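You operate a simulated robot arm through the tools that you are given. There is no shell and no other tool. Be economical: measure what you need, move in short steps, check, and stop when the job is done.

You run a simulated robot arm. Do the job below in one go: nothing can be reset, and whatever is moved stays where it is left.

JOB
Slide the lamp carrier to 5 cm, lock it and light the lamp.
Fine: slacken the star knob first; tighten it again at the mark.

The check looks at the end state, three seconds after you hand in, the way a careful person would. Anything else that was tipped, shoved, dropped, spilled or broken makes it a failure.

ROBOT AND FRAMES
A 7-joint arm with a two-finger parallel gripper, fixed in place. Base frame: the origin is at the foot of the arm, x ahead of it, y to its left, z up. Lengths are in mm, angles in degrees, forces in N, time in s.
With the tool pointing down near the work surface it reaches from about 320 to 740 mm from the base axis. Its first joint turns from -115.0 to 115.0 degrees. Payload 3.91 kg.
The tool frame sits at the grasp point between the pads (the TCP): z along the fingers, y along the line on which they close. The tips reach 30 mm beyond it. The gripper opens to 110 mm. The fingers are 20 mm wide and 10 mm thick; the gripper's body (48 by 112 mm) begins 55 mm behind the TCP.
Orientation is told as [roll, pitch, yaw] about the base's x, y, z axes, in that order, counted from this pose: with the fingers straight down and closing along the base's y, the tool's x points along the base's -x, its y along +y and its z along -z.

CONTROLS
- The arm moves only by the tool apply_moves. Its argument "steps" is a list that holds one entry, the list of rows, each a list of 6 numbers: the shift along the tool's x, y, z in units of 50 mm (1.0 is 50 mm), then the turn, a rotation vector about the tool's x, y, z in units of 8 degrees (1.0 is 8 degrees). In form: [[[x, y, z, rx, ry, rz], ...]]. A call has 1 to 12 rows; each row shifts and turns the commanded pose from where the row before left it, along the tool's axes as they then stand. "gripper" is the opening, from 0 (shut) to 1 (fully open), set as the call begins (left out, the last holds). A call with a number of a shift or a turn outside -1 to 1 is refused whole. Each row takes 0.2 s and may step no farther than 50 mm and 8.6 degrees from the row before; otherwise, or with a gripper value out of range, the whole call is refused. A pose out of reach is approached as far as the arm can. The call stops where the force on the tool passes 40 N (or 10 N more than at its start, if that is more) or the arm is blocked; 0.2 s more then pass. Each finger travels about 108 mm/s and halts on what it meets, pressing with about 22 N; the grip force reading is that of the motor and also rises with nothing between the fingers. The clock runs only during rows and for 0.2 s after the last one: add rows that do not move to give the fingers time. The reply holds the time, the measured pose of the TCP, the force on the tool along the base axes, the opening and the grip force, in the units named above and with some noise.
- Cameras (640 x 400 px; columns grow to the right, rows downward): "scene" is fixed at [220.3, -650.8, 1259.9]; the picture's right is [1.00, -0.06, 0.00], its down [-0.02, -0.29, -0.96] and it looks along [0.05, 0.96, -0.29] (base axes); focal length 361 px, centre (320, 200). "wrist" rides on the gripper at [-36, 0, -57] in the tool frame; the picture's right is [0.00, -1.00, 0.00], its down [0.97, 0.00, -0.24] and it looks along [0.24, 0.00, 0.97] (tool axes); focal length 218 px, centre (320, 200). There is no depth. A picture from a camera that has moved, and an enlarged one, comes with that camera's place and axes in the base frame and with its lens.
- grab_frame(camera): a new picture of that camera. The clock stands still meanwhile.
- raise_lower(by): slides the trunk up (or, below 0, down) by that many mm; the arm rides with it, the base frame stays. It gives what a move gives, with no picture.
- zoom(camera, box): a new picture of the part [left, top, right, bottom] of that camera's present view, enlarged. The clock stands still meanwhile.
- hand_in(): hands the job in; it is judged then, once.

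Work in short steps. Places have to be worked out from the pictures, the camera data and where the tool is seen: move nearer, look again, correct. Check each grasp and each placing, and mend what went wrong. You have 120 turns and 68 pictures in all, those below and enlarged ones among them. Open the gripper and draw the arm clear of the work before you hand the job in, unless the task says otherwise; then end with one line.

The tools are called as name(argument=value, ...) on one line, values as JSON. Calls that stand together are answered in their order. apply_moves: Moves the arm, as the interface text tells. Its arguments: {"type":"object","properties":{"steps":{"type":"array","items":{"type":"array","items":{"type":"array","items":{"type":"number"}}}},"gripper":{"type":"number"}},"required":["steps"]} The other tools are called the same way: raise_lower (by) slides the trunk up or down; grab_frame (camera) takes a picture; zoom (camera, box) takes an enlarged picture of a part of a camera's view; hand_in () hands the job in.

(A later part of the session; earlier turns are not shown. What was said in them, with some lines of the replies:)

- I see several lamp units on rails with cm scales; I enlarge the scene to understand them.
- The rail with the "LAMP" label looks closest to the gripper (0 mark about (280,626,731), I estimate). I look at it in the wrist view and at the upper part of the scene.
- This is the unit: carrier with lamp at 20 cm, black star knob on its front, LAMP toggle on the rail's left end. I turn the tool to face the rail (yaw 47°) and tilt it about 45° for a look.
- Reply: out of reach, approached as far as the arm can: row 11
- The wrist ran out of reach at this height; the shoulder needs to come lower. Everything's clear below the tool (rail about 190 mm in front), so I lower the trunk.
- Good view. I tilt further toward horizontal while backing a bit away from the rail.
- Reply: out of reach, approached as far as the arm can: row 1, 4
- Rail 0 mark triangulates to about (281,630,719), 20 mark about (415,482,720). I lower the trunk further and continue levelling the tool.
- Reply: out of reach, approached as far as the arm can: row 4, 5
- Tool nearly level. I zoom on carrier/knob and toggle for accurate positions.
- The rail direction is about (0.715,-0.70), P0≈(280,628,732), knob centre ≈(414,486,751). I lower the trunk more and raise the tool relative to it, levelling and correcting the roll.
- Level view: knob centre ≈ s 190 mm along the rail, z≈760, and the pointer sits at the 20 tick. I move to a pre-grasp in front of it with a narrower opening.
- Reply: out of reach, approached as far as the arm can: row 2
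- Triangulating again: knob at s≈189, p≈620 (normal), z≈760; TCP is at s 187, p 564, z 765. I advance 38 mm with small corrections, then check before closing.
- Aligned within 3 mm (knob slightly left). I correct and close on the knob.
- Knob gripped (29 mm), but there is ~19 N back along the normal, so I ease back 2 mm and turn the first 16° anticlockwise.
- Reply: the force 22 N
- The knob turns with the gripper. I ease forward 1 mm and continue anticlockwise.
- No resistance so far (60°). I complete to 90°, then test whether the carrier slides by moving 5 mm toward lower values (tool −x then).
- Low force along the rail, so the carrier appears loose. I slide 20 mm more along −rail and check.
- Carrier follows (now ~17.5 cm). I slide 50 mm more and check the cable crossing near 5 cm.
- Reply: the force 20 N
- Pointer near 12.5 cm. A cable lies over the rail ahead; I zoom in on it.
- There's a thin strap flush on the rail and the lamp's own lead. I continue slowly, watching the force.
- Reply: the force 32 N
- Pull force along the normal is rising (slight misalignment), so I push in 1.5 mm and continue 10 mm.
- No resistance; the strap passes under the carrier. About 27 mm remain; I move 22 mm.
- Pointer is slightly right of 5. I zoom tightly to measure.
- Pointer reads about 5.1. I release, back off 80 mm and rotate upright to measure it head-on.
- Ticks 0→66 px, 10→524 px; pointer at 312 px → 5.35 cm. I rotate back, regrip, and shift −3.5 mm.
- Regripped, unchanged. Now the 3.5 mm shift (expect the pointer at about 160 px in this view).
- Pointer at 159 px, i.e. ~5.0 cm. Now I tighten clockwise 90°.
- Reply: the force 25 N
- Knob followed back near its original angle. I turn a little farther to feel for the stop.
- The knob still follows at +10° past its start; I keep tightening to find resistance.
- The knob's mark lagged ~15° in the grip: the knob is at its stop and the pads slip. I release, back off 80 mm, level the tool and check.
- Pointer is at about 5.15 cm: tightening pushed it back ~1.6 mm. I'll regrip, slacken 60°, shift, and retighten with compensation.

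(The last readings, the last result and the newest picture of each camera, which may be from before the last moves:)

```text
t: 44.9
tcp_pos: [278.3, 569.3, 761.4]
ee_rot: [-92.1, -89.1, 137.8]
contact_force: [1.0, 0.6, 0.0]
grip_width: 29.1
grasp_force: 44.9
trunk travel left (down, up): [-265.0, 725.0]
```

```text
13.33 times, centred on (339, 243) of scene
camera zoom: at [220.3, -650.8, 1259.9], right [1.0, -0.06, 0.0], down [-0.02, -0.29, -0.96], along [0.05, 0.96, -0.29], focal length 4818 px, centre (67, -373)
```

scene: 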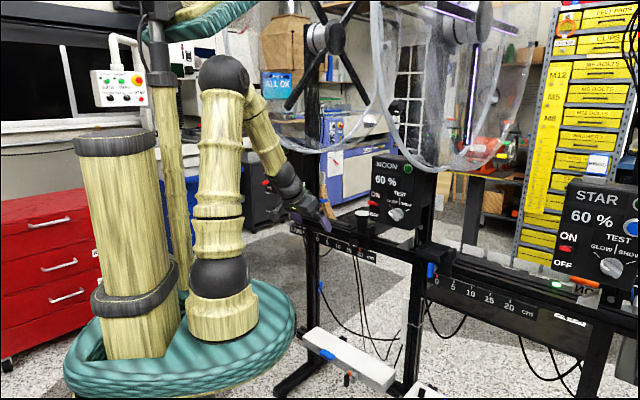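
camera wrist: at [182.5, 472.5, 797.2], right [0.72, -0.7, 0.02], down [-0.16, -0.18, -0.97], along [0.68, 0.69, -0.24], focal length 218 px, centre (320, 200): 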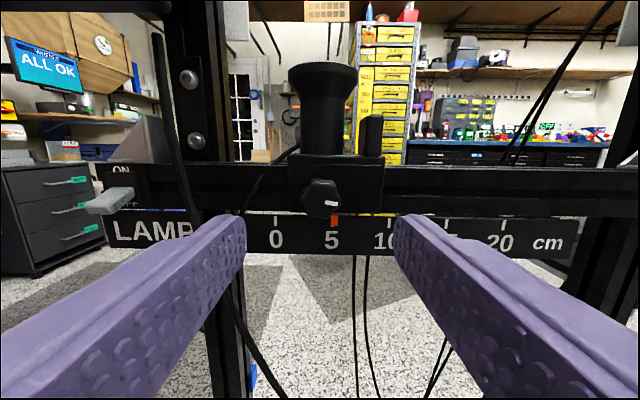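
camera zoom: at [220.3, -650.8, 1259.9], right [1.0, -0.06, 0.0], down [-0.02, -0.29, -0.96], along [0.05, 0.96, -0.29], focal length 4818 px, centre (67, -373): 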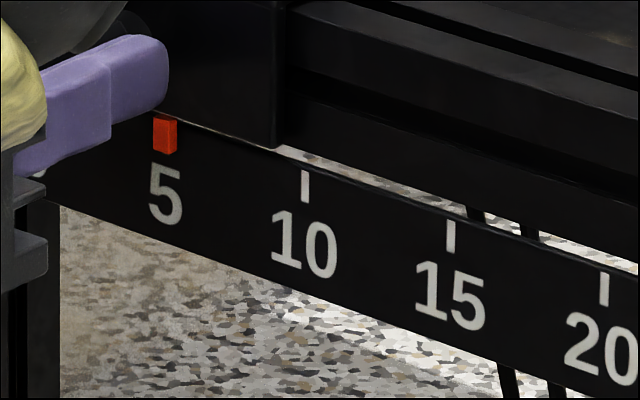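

Pointer at 164.5 px; target ≈160.5. I slacken 60°, shift 1.5 mm toward lower values, and turn back 60°.

apply_moves(steps=[[[0, 0, 0, 0, 0, -0.9], [0, 0, 0, 0, 0, -0.9], [0, 0, 0, 0, 0, -0.9], [0, 0, 0, 0, 0, -0.9], [0, 0, 0, 0, 0, -0.9], [0, 0, 0, 0, 0, -1], [0, 0, 0, 0, 0, -1], [0, 0, 0, 0, 0, -1], [-0.026, 0.015, 0, 0, 0, 0], [0, 0, 0, 0, 0, 0]]])

apply_moves(steps=[[[0, 0, 0, 0, 0, 0.9], [0, 0, 0, 0, 0, 0.9], [0, 0, 0, 0, 0, 0.9], [0, 0, 0, 0, 0, 0.9], [0, 0, 0, 0, 0, 0.9], [0, 0, 0, 0, 0, 1], [0, 0, 0, 0, 0, 1], [0, 0, 0, 0, 0, 0.8], [0, 0, 0, 0, 0, 0]]])

zoom(camera="scene", box=[315, 228, 363, 258])

grab_frame(camera="wrist")

```text
t: 47.1
tcp_pos: [277.8, 571.9, 760.8]
ee_rot: [-90.1, -29.1, 135.5]
contact_force: [3.4, -1.5, 3.8]
grip_width: 28.7
grasp_force: 45.0
trunk travel left (down, up): [-265.0, 725.0]
```

```text
t: 49.1
tcp_pos: [277.9, 572.0, 761.1]
ee_rot: [-91.4, -87.6, 137.1]
contact_force: [2.7, 4.0, 7.3]
grip_width: 29.0
grasp_force: 45.0
trunk travel left (down, up): [-265.0, 725.0]
```

```text
13.33 times, centred on (339, 243) of scene
camera zoom: at [220.3, -650.8, 1259.9], right [1.0, -0.06, 0.0], down [-0.02, -0.29, -0.96], along [0.05, 0.96, -0.29], focal length 4818 px, centre (67, -373)
```

zoom: 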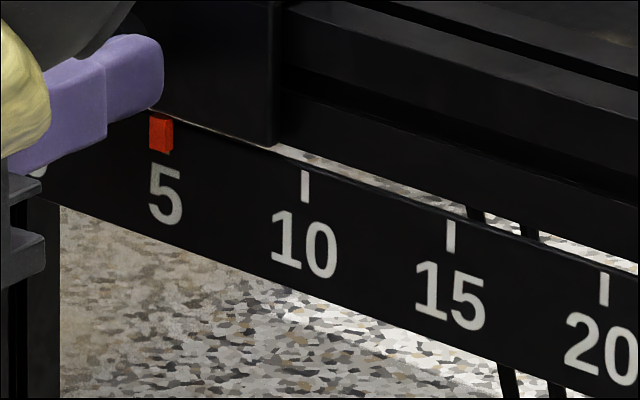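

```text
26 pictures are left
camera wrist: at [236.6, 530.6, 796.9], right [0.71, -0.7, 0.04], down [-0.14, -0.2, -0.97], along [0.69, 0.69, -0.24], focal length 218 px, centre (320, 200)
```

wrist: 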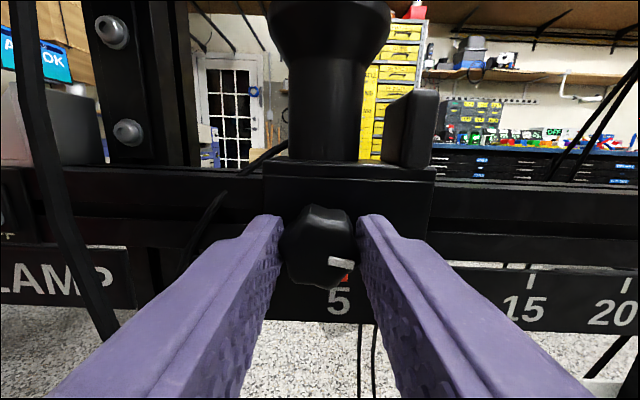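

Pointer at 161 px – on target. Now I tighten past until the pads slip (another ~28°).

apply_moves(steps=[[[0, 0, 0, 0, 0, 0.7], [0, 0, 0, 0, 0, 0.7], [0, 0, 0, 0, 0, 0.7], [0, 0, 0, 0, 0, 0.7], [0, 0, 0, 0, 0, 0.7], [0, 0, 0, 0, 0, 0]]])

grab_frame(camera="wrist")

```text
t: 50.5
tcp_pos: [277.1, 571.4, 758.9]
ee_rot: [90.0, -64.4, -44.4]
contact_force: [-0.3, -1.8, -1.0]
grip_width: 28.7
grasp_force: 45.2
trunk travel left (down, up): [-265.0, 725.0]
```

```text
25 pictures are left
camera wrist: at [248.8, 518.7, 792.5], right [0.64, -0.63, -0.43], down [-0.47, 0.12, -0.88], along [0.6, 0.77, -0.22], focal length 218 px, centre (320, 200)
```

wrist: 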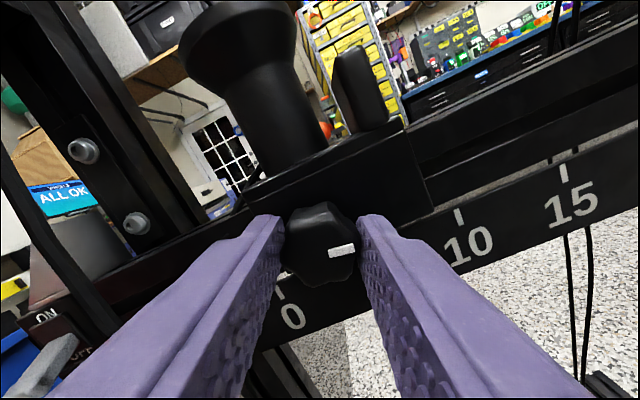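

The knob stopped and the pads slipped again, so it's tight. I release and back off, level, and check the pointer.

apply_moves(steps=[[[0, 0, 0, 0, 0, 0], [0, 0, 0, 0, 0, 0], [0, 0, -0.4, 0, 0, 0], [0, 0, -0.6, 0, 0, 0], [0, 0, -0.6, 0, 0, 0], [0, 0, 0, 0, 0, -0.8], [0, 0, 0, 0, 0, -0.8], [0, 0, 0, 0, 0, -0.8], [0, 0, 0, 0, 0, -0.78], [0, 0, 0, 0, 0, 0]]], gripper=0.55)

zoom(camera="wrist", box=[255, 170, 415, 270])

zoom(camera="wrist", box=[40, 130, 240, 270])

```text
t: 52.7
tcp_pos: [222.3, 512.7, 759.4]
ee_rot: [123.2, -90.0, -77.7]
contact_force: [0.0, 0.6, 0.6]
grip_width: 60.6
grasp_force: 0.1
trunk travel left (down, up): [-265.0, 725.0]
```

```text
4.00 times, centred on (335, 220) of wrist
camera zoom: at [181.6, 472.2, 795.7], right [0.71, -0.7, 0.0], down [-0.17, -0.17, -0.97], along [0.68, 0.69, -0.24], focal length 873 px, centre (260, 120)
```

zoom: 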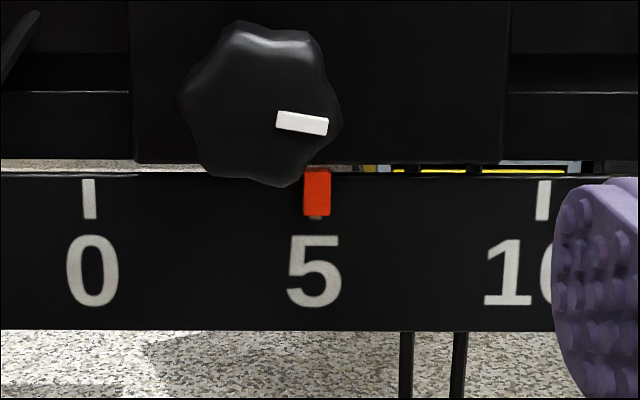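

```text
2.86 times, centred on (140, 200) of wrist
camera zoom: at [181.6, 472.2, 795.7], right [0.71, -0.7, 0.0], down [-0.17, -0.17, -0.97], along [0.68, 0.69, -0.24], focal length 624 px, centre (834, 200)
```

zoom: 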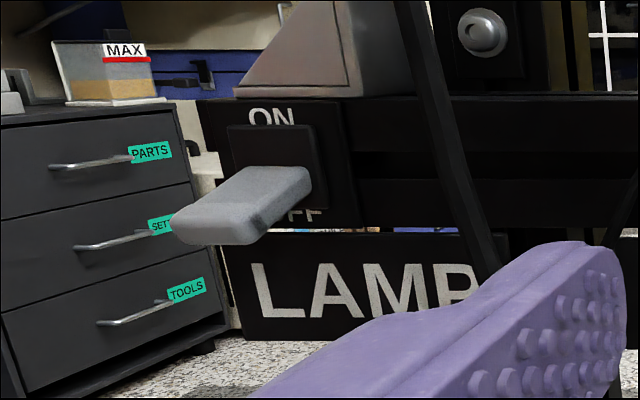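

Pointer is exactly on 5 (317 vs tick 316 px). Next the LAMP toggle at roughly s≈−115, z≈755: I slide sideways 150 mm, staying clear of the rail, with closed fingers.

apply_moves(steps=[[[0, 0, -0.3, 0, 0, 0], [0, 0.75, 0, 0, 0, 0], [0, 0.75, 0, 0, 0, 0], [0, 0.75, 0, 0, 0, 0], [0, 0.75, 0, 0, 0, 0], [0, 0, 0, 0, 0, 0]]], gripper=0)

grab_frame(camera="wrist")

grab_frame(camera="scene")

```text
t: 54.1
tcp_pos: [103.2, 606.4, 759.4]
ee_rot: [100.8, -90.0, -55.2]
contact_force: [-0.7, -0.1, 0.0]
grip_width: 0.0
grasp_force: 22.1
trunk travel left (down, up): [-265.0, 725.0]
```

```text
22 pictures are left
camera wrist: at [63.6, 565.0, 795.8], right [0.71, -0.7, 0.0], down [-0.17, -0.17, -0.97], along [0.68, 0.69, -0.24], focal length 218 px, centre (320, 200)
```

wrist: 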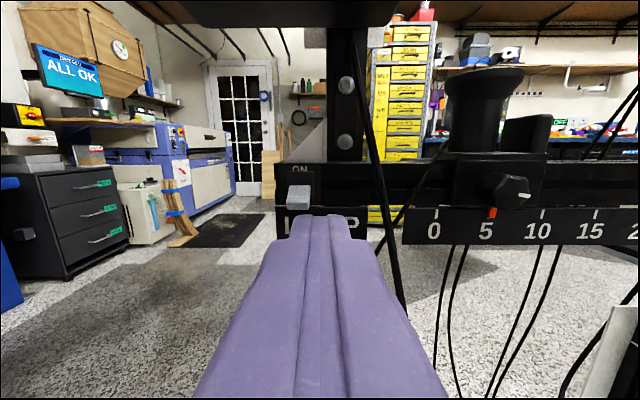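

```text
21 pictures are left
```

scene: 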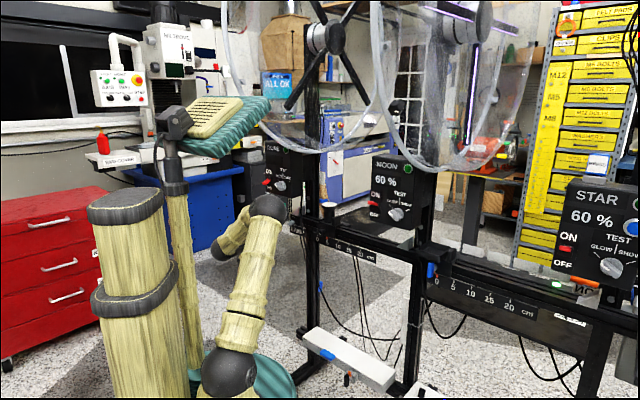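

Now facing the toggle; I zoom to see its shape.

zoom(camera="wrist", box=[260, 150, 360, 240])

```text
4.44 times, centred on (310, 195) of wrist
camera zoom: at [63.6, 565.0, 795.8], right [0.71, -0.7, 0.0], down [-0.17, -0.17, -0.97], along [0.68, 0.69, -0.24], focal length 970 px, centre (364, 222)
```

zoom: 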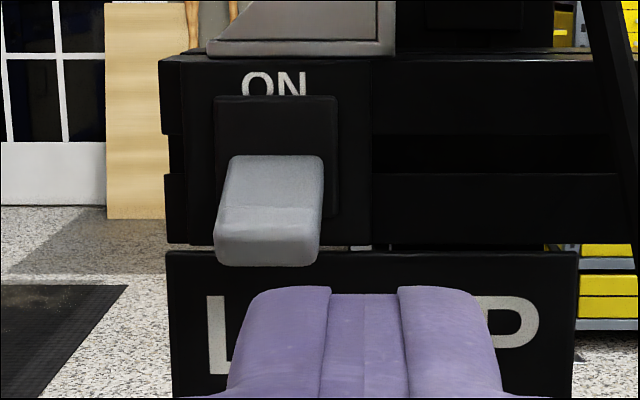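

Lever tip ≈ (s −128, p 615, z 750), pointing down (OFF). I go below it (TCP z≈732), advance so the tips reach under it, then check.

apply_moves(steps=[[[0.55, 0.33, 0, 0, 0, 0], [0, 0, 0, 0, 0, 0], [0, 0, 0.6, 0, 0, 0], [0, 0, 0.6, 0, 0, 0], [0, 0, 0.5, 0, 0, 0], [0, 0, 0, 0, 0, 0]]])

grab_frame(camera="wrist")

```text
t: 55.5
tcp_pos: [151.5, 679.2, 734.4]
ee_rot: [107.2, -89.8, -61.6]
contact_force: [-0.1, 0.2, 0.0]
grip_width: 0.0
grasp_force: 21.7
trunk travel left (down, up): [-265.0, 725.0]
```

```text
19 pictures are left
camera wrist: at [111.6, 638.3, 771.1], right [0.72, -0.7, 0.0], down [-0.17, -0.17, -0.97], along [0.68, 0.69, -0.24], focal length 218 px, centre (320, 200)
```

wrist: 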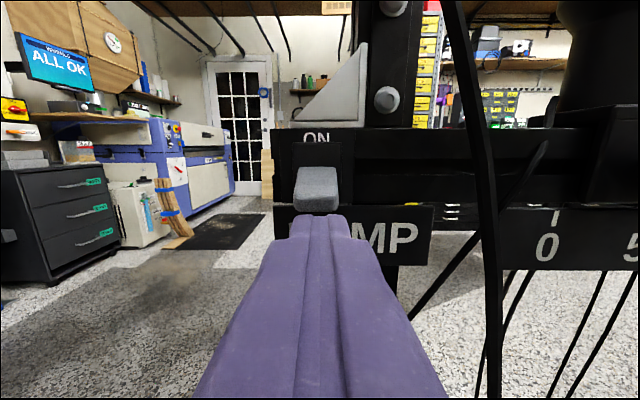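

Fingertips are just beneath the lever and centred. I advance 5 mm more and lift in small steps.

apply_moves(steps=[[[0, 0, 0.1, 0, 0, 0], [-0.1, 0, 0, 0, 0, 0], [-0.1, 0, 0, 0, 0, 0], [-0.1, 0, 0, 0, 0, 0], [-0.1, 0, 0, 0, 0, 0], [0, 0, 0, 0, 0, 0]]])

grab_frame(camera="wrist")

```text
t: 56.2
tcp_pos: [152.2, 682.7, 737.2]
ee_rot: [-11.4, -89.4, 57.2]
contact_force: [-3.2, -5.2, -2.9]
grip_width: 0.0
grasp_force: 21.6
trunk travel left (down, up): [-265.0, 725.0]
stopped in row 3: the force on the tool passed its limit (the readings are from after the stop); the commanded pose is now the measured one
```

```text
18 pictures are left
camera wrist: at [112.6, 641.3, 773.7], right [0.72, -0.7, 0.0], down [-0.17, -0.18, -0.97], along [0.68, 0.69, -0.25], focal length 218 px, centre (320, 200)
```

wrist: 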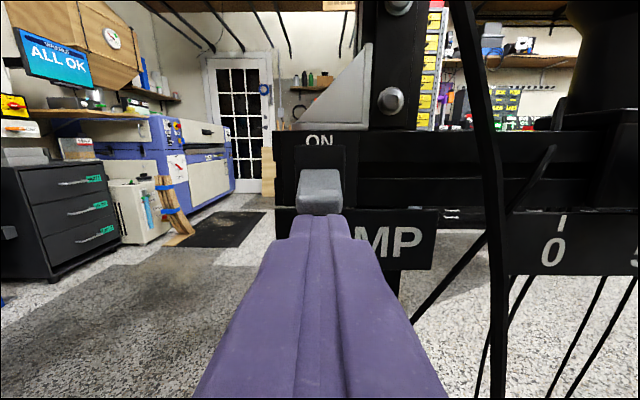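

Contact came early — the fingertips probably meet the lever's end rather than its underside. I back off, drop 9 mm, advance 10 mm deeper, then lift.

apply_moves(steps=[[[0, 0, -0.1, 0, 0, 0], [0.2, 0, 0, 0, 0, 0], [0, 0, 0.1, 0, 0, 0], [0, 0, 0.1, 0, 0, 0], [0, 0, 0.1, 0, 0, 0], [0, 0, 0, 0, 0, 0]]])

grab_frame(camera="wrist")

```text
t: 57.6
tcp_pos: [159.8, 689.1, 727.5]
ee_rot: [-7.2, -89.5, 52.8]
contact_force: [0.6, -0.5, -0.5]
grip_width: 0.0
grasp_force: 22.1
trunk travel left (down, up): [-265.0, 725.0]
```

```text
17 pictures are left
camera wrist: at [119.9, 648.1, 764.7], right [0.72, -0.7, 0.0], down [-0.17, -0.18, -0.97], along [0.68, 0.69, -0.25], focal length 218 px, centre (320, 200)
```

wrist: 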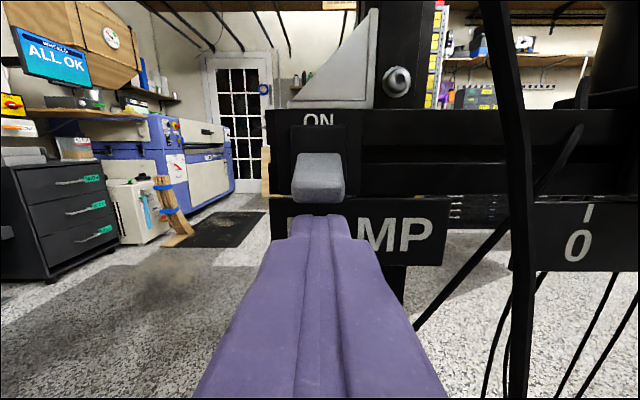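

Tips are now under the lever (p≈634) without contact. Lifting in small steps.

apply_moves(steps=[[[-0.1, 0, 0, 0, 0, 0], [-0.1, 0, 0, 0, 0, 0], [-0.08, 0, 0, 0, 0, 0], [-0.08, 0, 0, 0, 0, 0], [-0.08, 0, 0, 0, 0, 0], [0, 0, 0, 0, 0, 0]]])

grab_frame(camera="wrist")

```text
t: 59.0
tcp_pos: [159.3, 688.3, 749.4]
ee_rot: [-5.7, -89.6, 51.4]
contact_force: [0.2, 0.4, -0.4]
grip_width: 0.0
grasp_force: 22.1
trunk travel left (down, up): [-265.0, 725.0]
```

```text
16 pictures are left
camera wrist: at [120.2, 647.8, 786.7], right [0.72, -0.7, 0.0], down [-0.17, -0.18, -0.97], along [0.68, 0.69, -0.25], focal length 218 px, centre (320, 200)
```

wrist: 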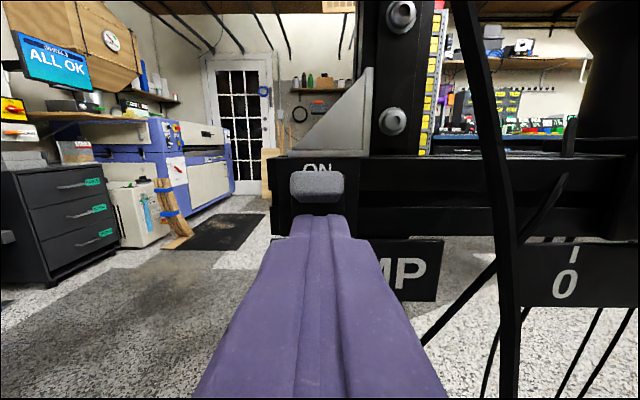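

The toggle snapped up with no residual force. I draw back and check lamp, switch and pointer.

apply_moves(steps=[[[0.06, 0, 0, 0, 0, 0], [0, 0, -0.6, 0, 0, 0], [0, 0, -0.8, 0, 0, 0], [0, 0, -0.8, 0, 0, 0], [0, 0, -0.8, 0, 0, 0], [0, 0, 0, 0, 0, 0]]])

zoom(camera="scene", box=[260, 140, 440, 260])

grab_frame(camera="wrist")

```text
t: 60.4
tcp_pos: [54.9, 579.3, 749.6]
ee_rot: [-7.3, -89.6, 53.0]
contact_force: [0.2, 0.0, 0.0]
grip_width: 0.1
grasp_force: 21.6
trunk travel left (down, up): [-265.0, 725.0]
```

```text
3.33 times, centred on (350, 200) of scene
camera zoom: at [220.3, -650.8, 1259.9], right [1.0, -0.06, 0.0], down [-0.02, -0.29, -0.96], along [0.05, 0.96, -0.29], focal length 1205 px, centre (220, 200)
```

zoom: 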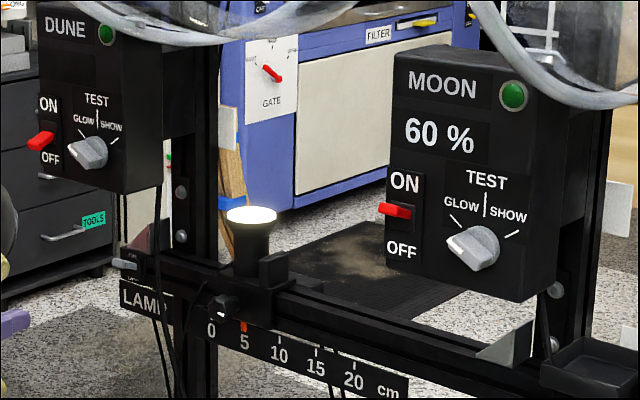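

```text
14 pictures are left
camera wrist: at [14.0, 539.2, 785.7], right [0.72, -0.7, 0.0], down [-0.17, -0.18, -0.97], along [0.68, 0.69, -0.25], focal length 218 px, centre (320, 200)
```

wrist: 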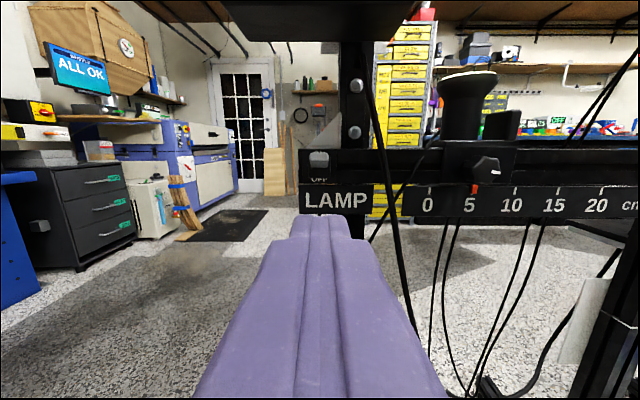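

The lamp glows, the toggle is at ON, and the pointer looks at 5. I open the gripper, draw back a bit more and take one last close look at the pointer.

apply_moves(steps=[[[0, 0, -0.5, 0, 0, 0], [0, 0, -0.5, 0, 0, 0], [0, 0, 0, 0, 0, 0]]], gripper=0.6)

zoom(camera="scene", box=[305, 222, 363, 258])

```text
t: 61.2
tcp_pos: [17.6, 545.5, 748.2]
ee_rot: [-6.4, -89.7, 52.1]
contact_force: [0.1, -0.3, 0.6]
grip_width: 66.0
grasp_force: 0.1
trunk travel left (down, up): [-265.0, 725.0]
```

```text
11.03 times, centred on (334, 240) of scene
camera zoom: at [220.3, -650.8, 1259.9], right [1.0, -0.06, 0.0], down [-0.02, -0.29, -0.96], along [0.05, 0.96, -0.29], focal length 3988 px, centre (166, -241)
```

zoom: 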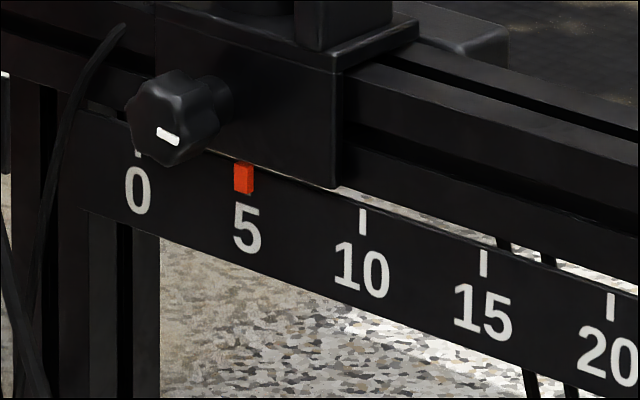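

The pointer covers the 5 tick, the knob is tight, the lamp is lit and the arm is clear, so I hand in.

hand_in()

```text
The job is handed in.
```

The lamp carrier now sits at 5 cm with the star knob tightened to its stop. The lamp is switched on and lit, and the arm is clear of the work with the gripper open.
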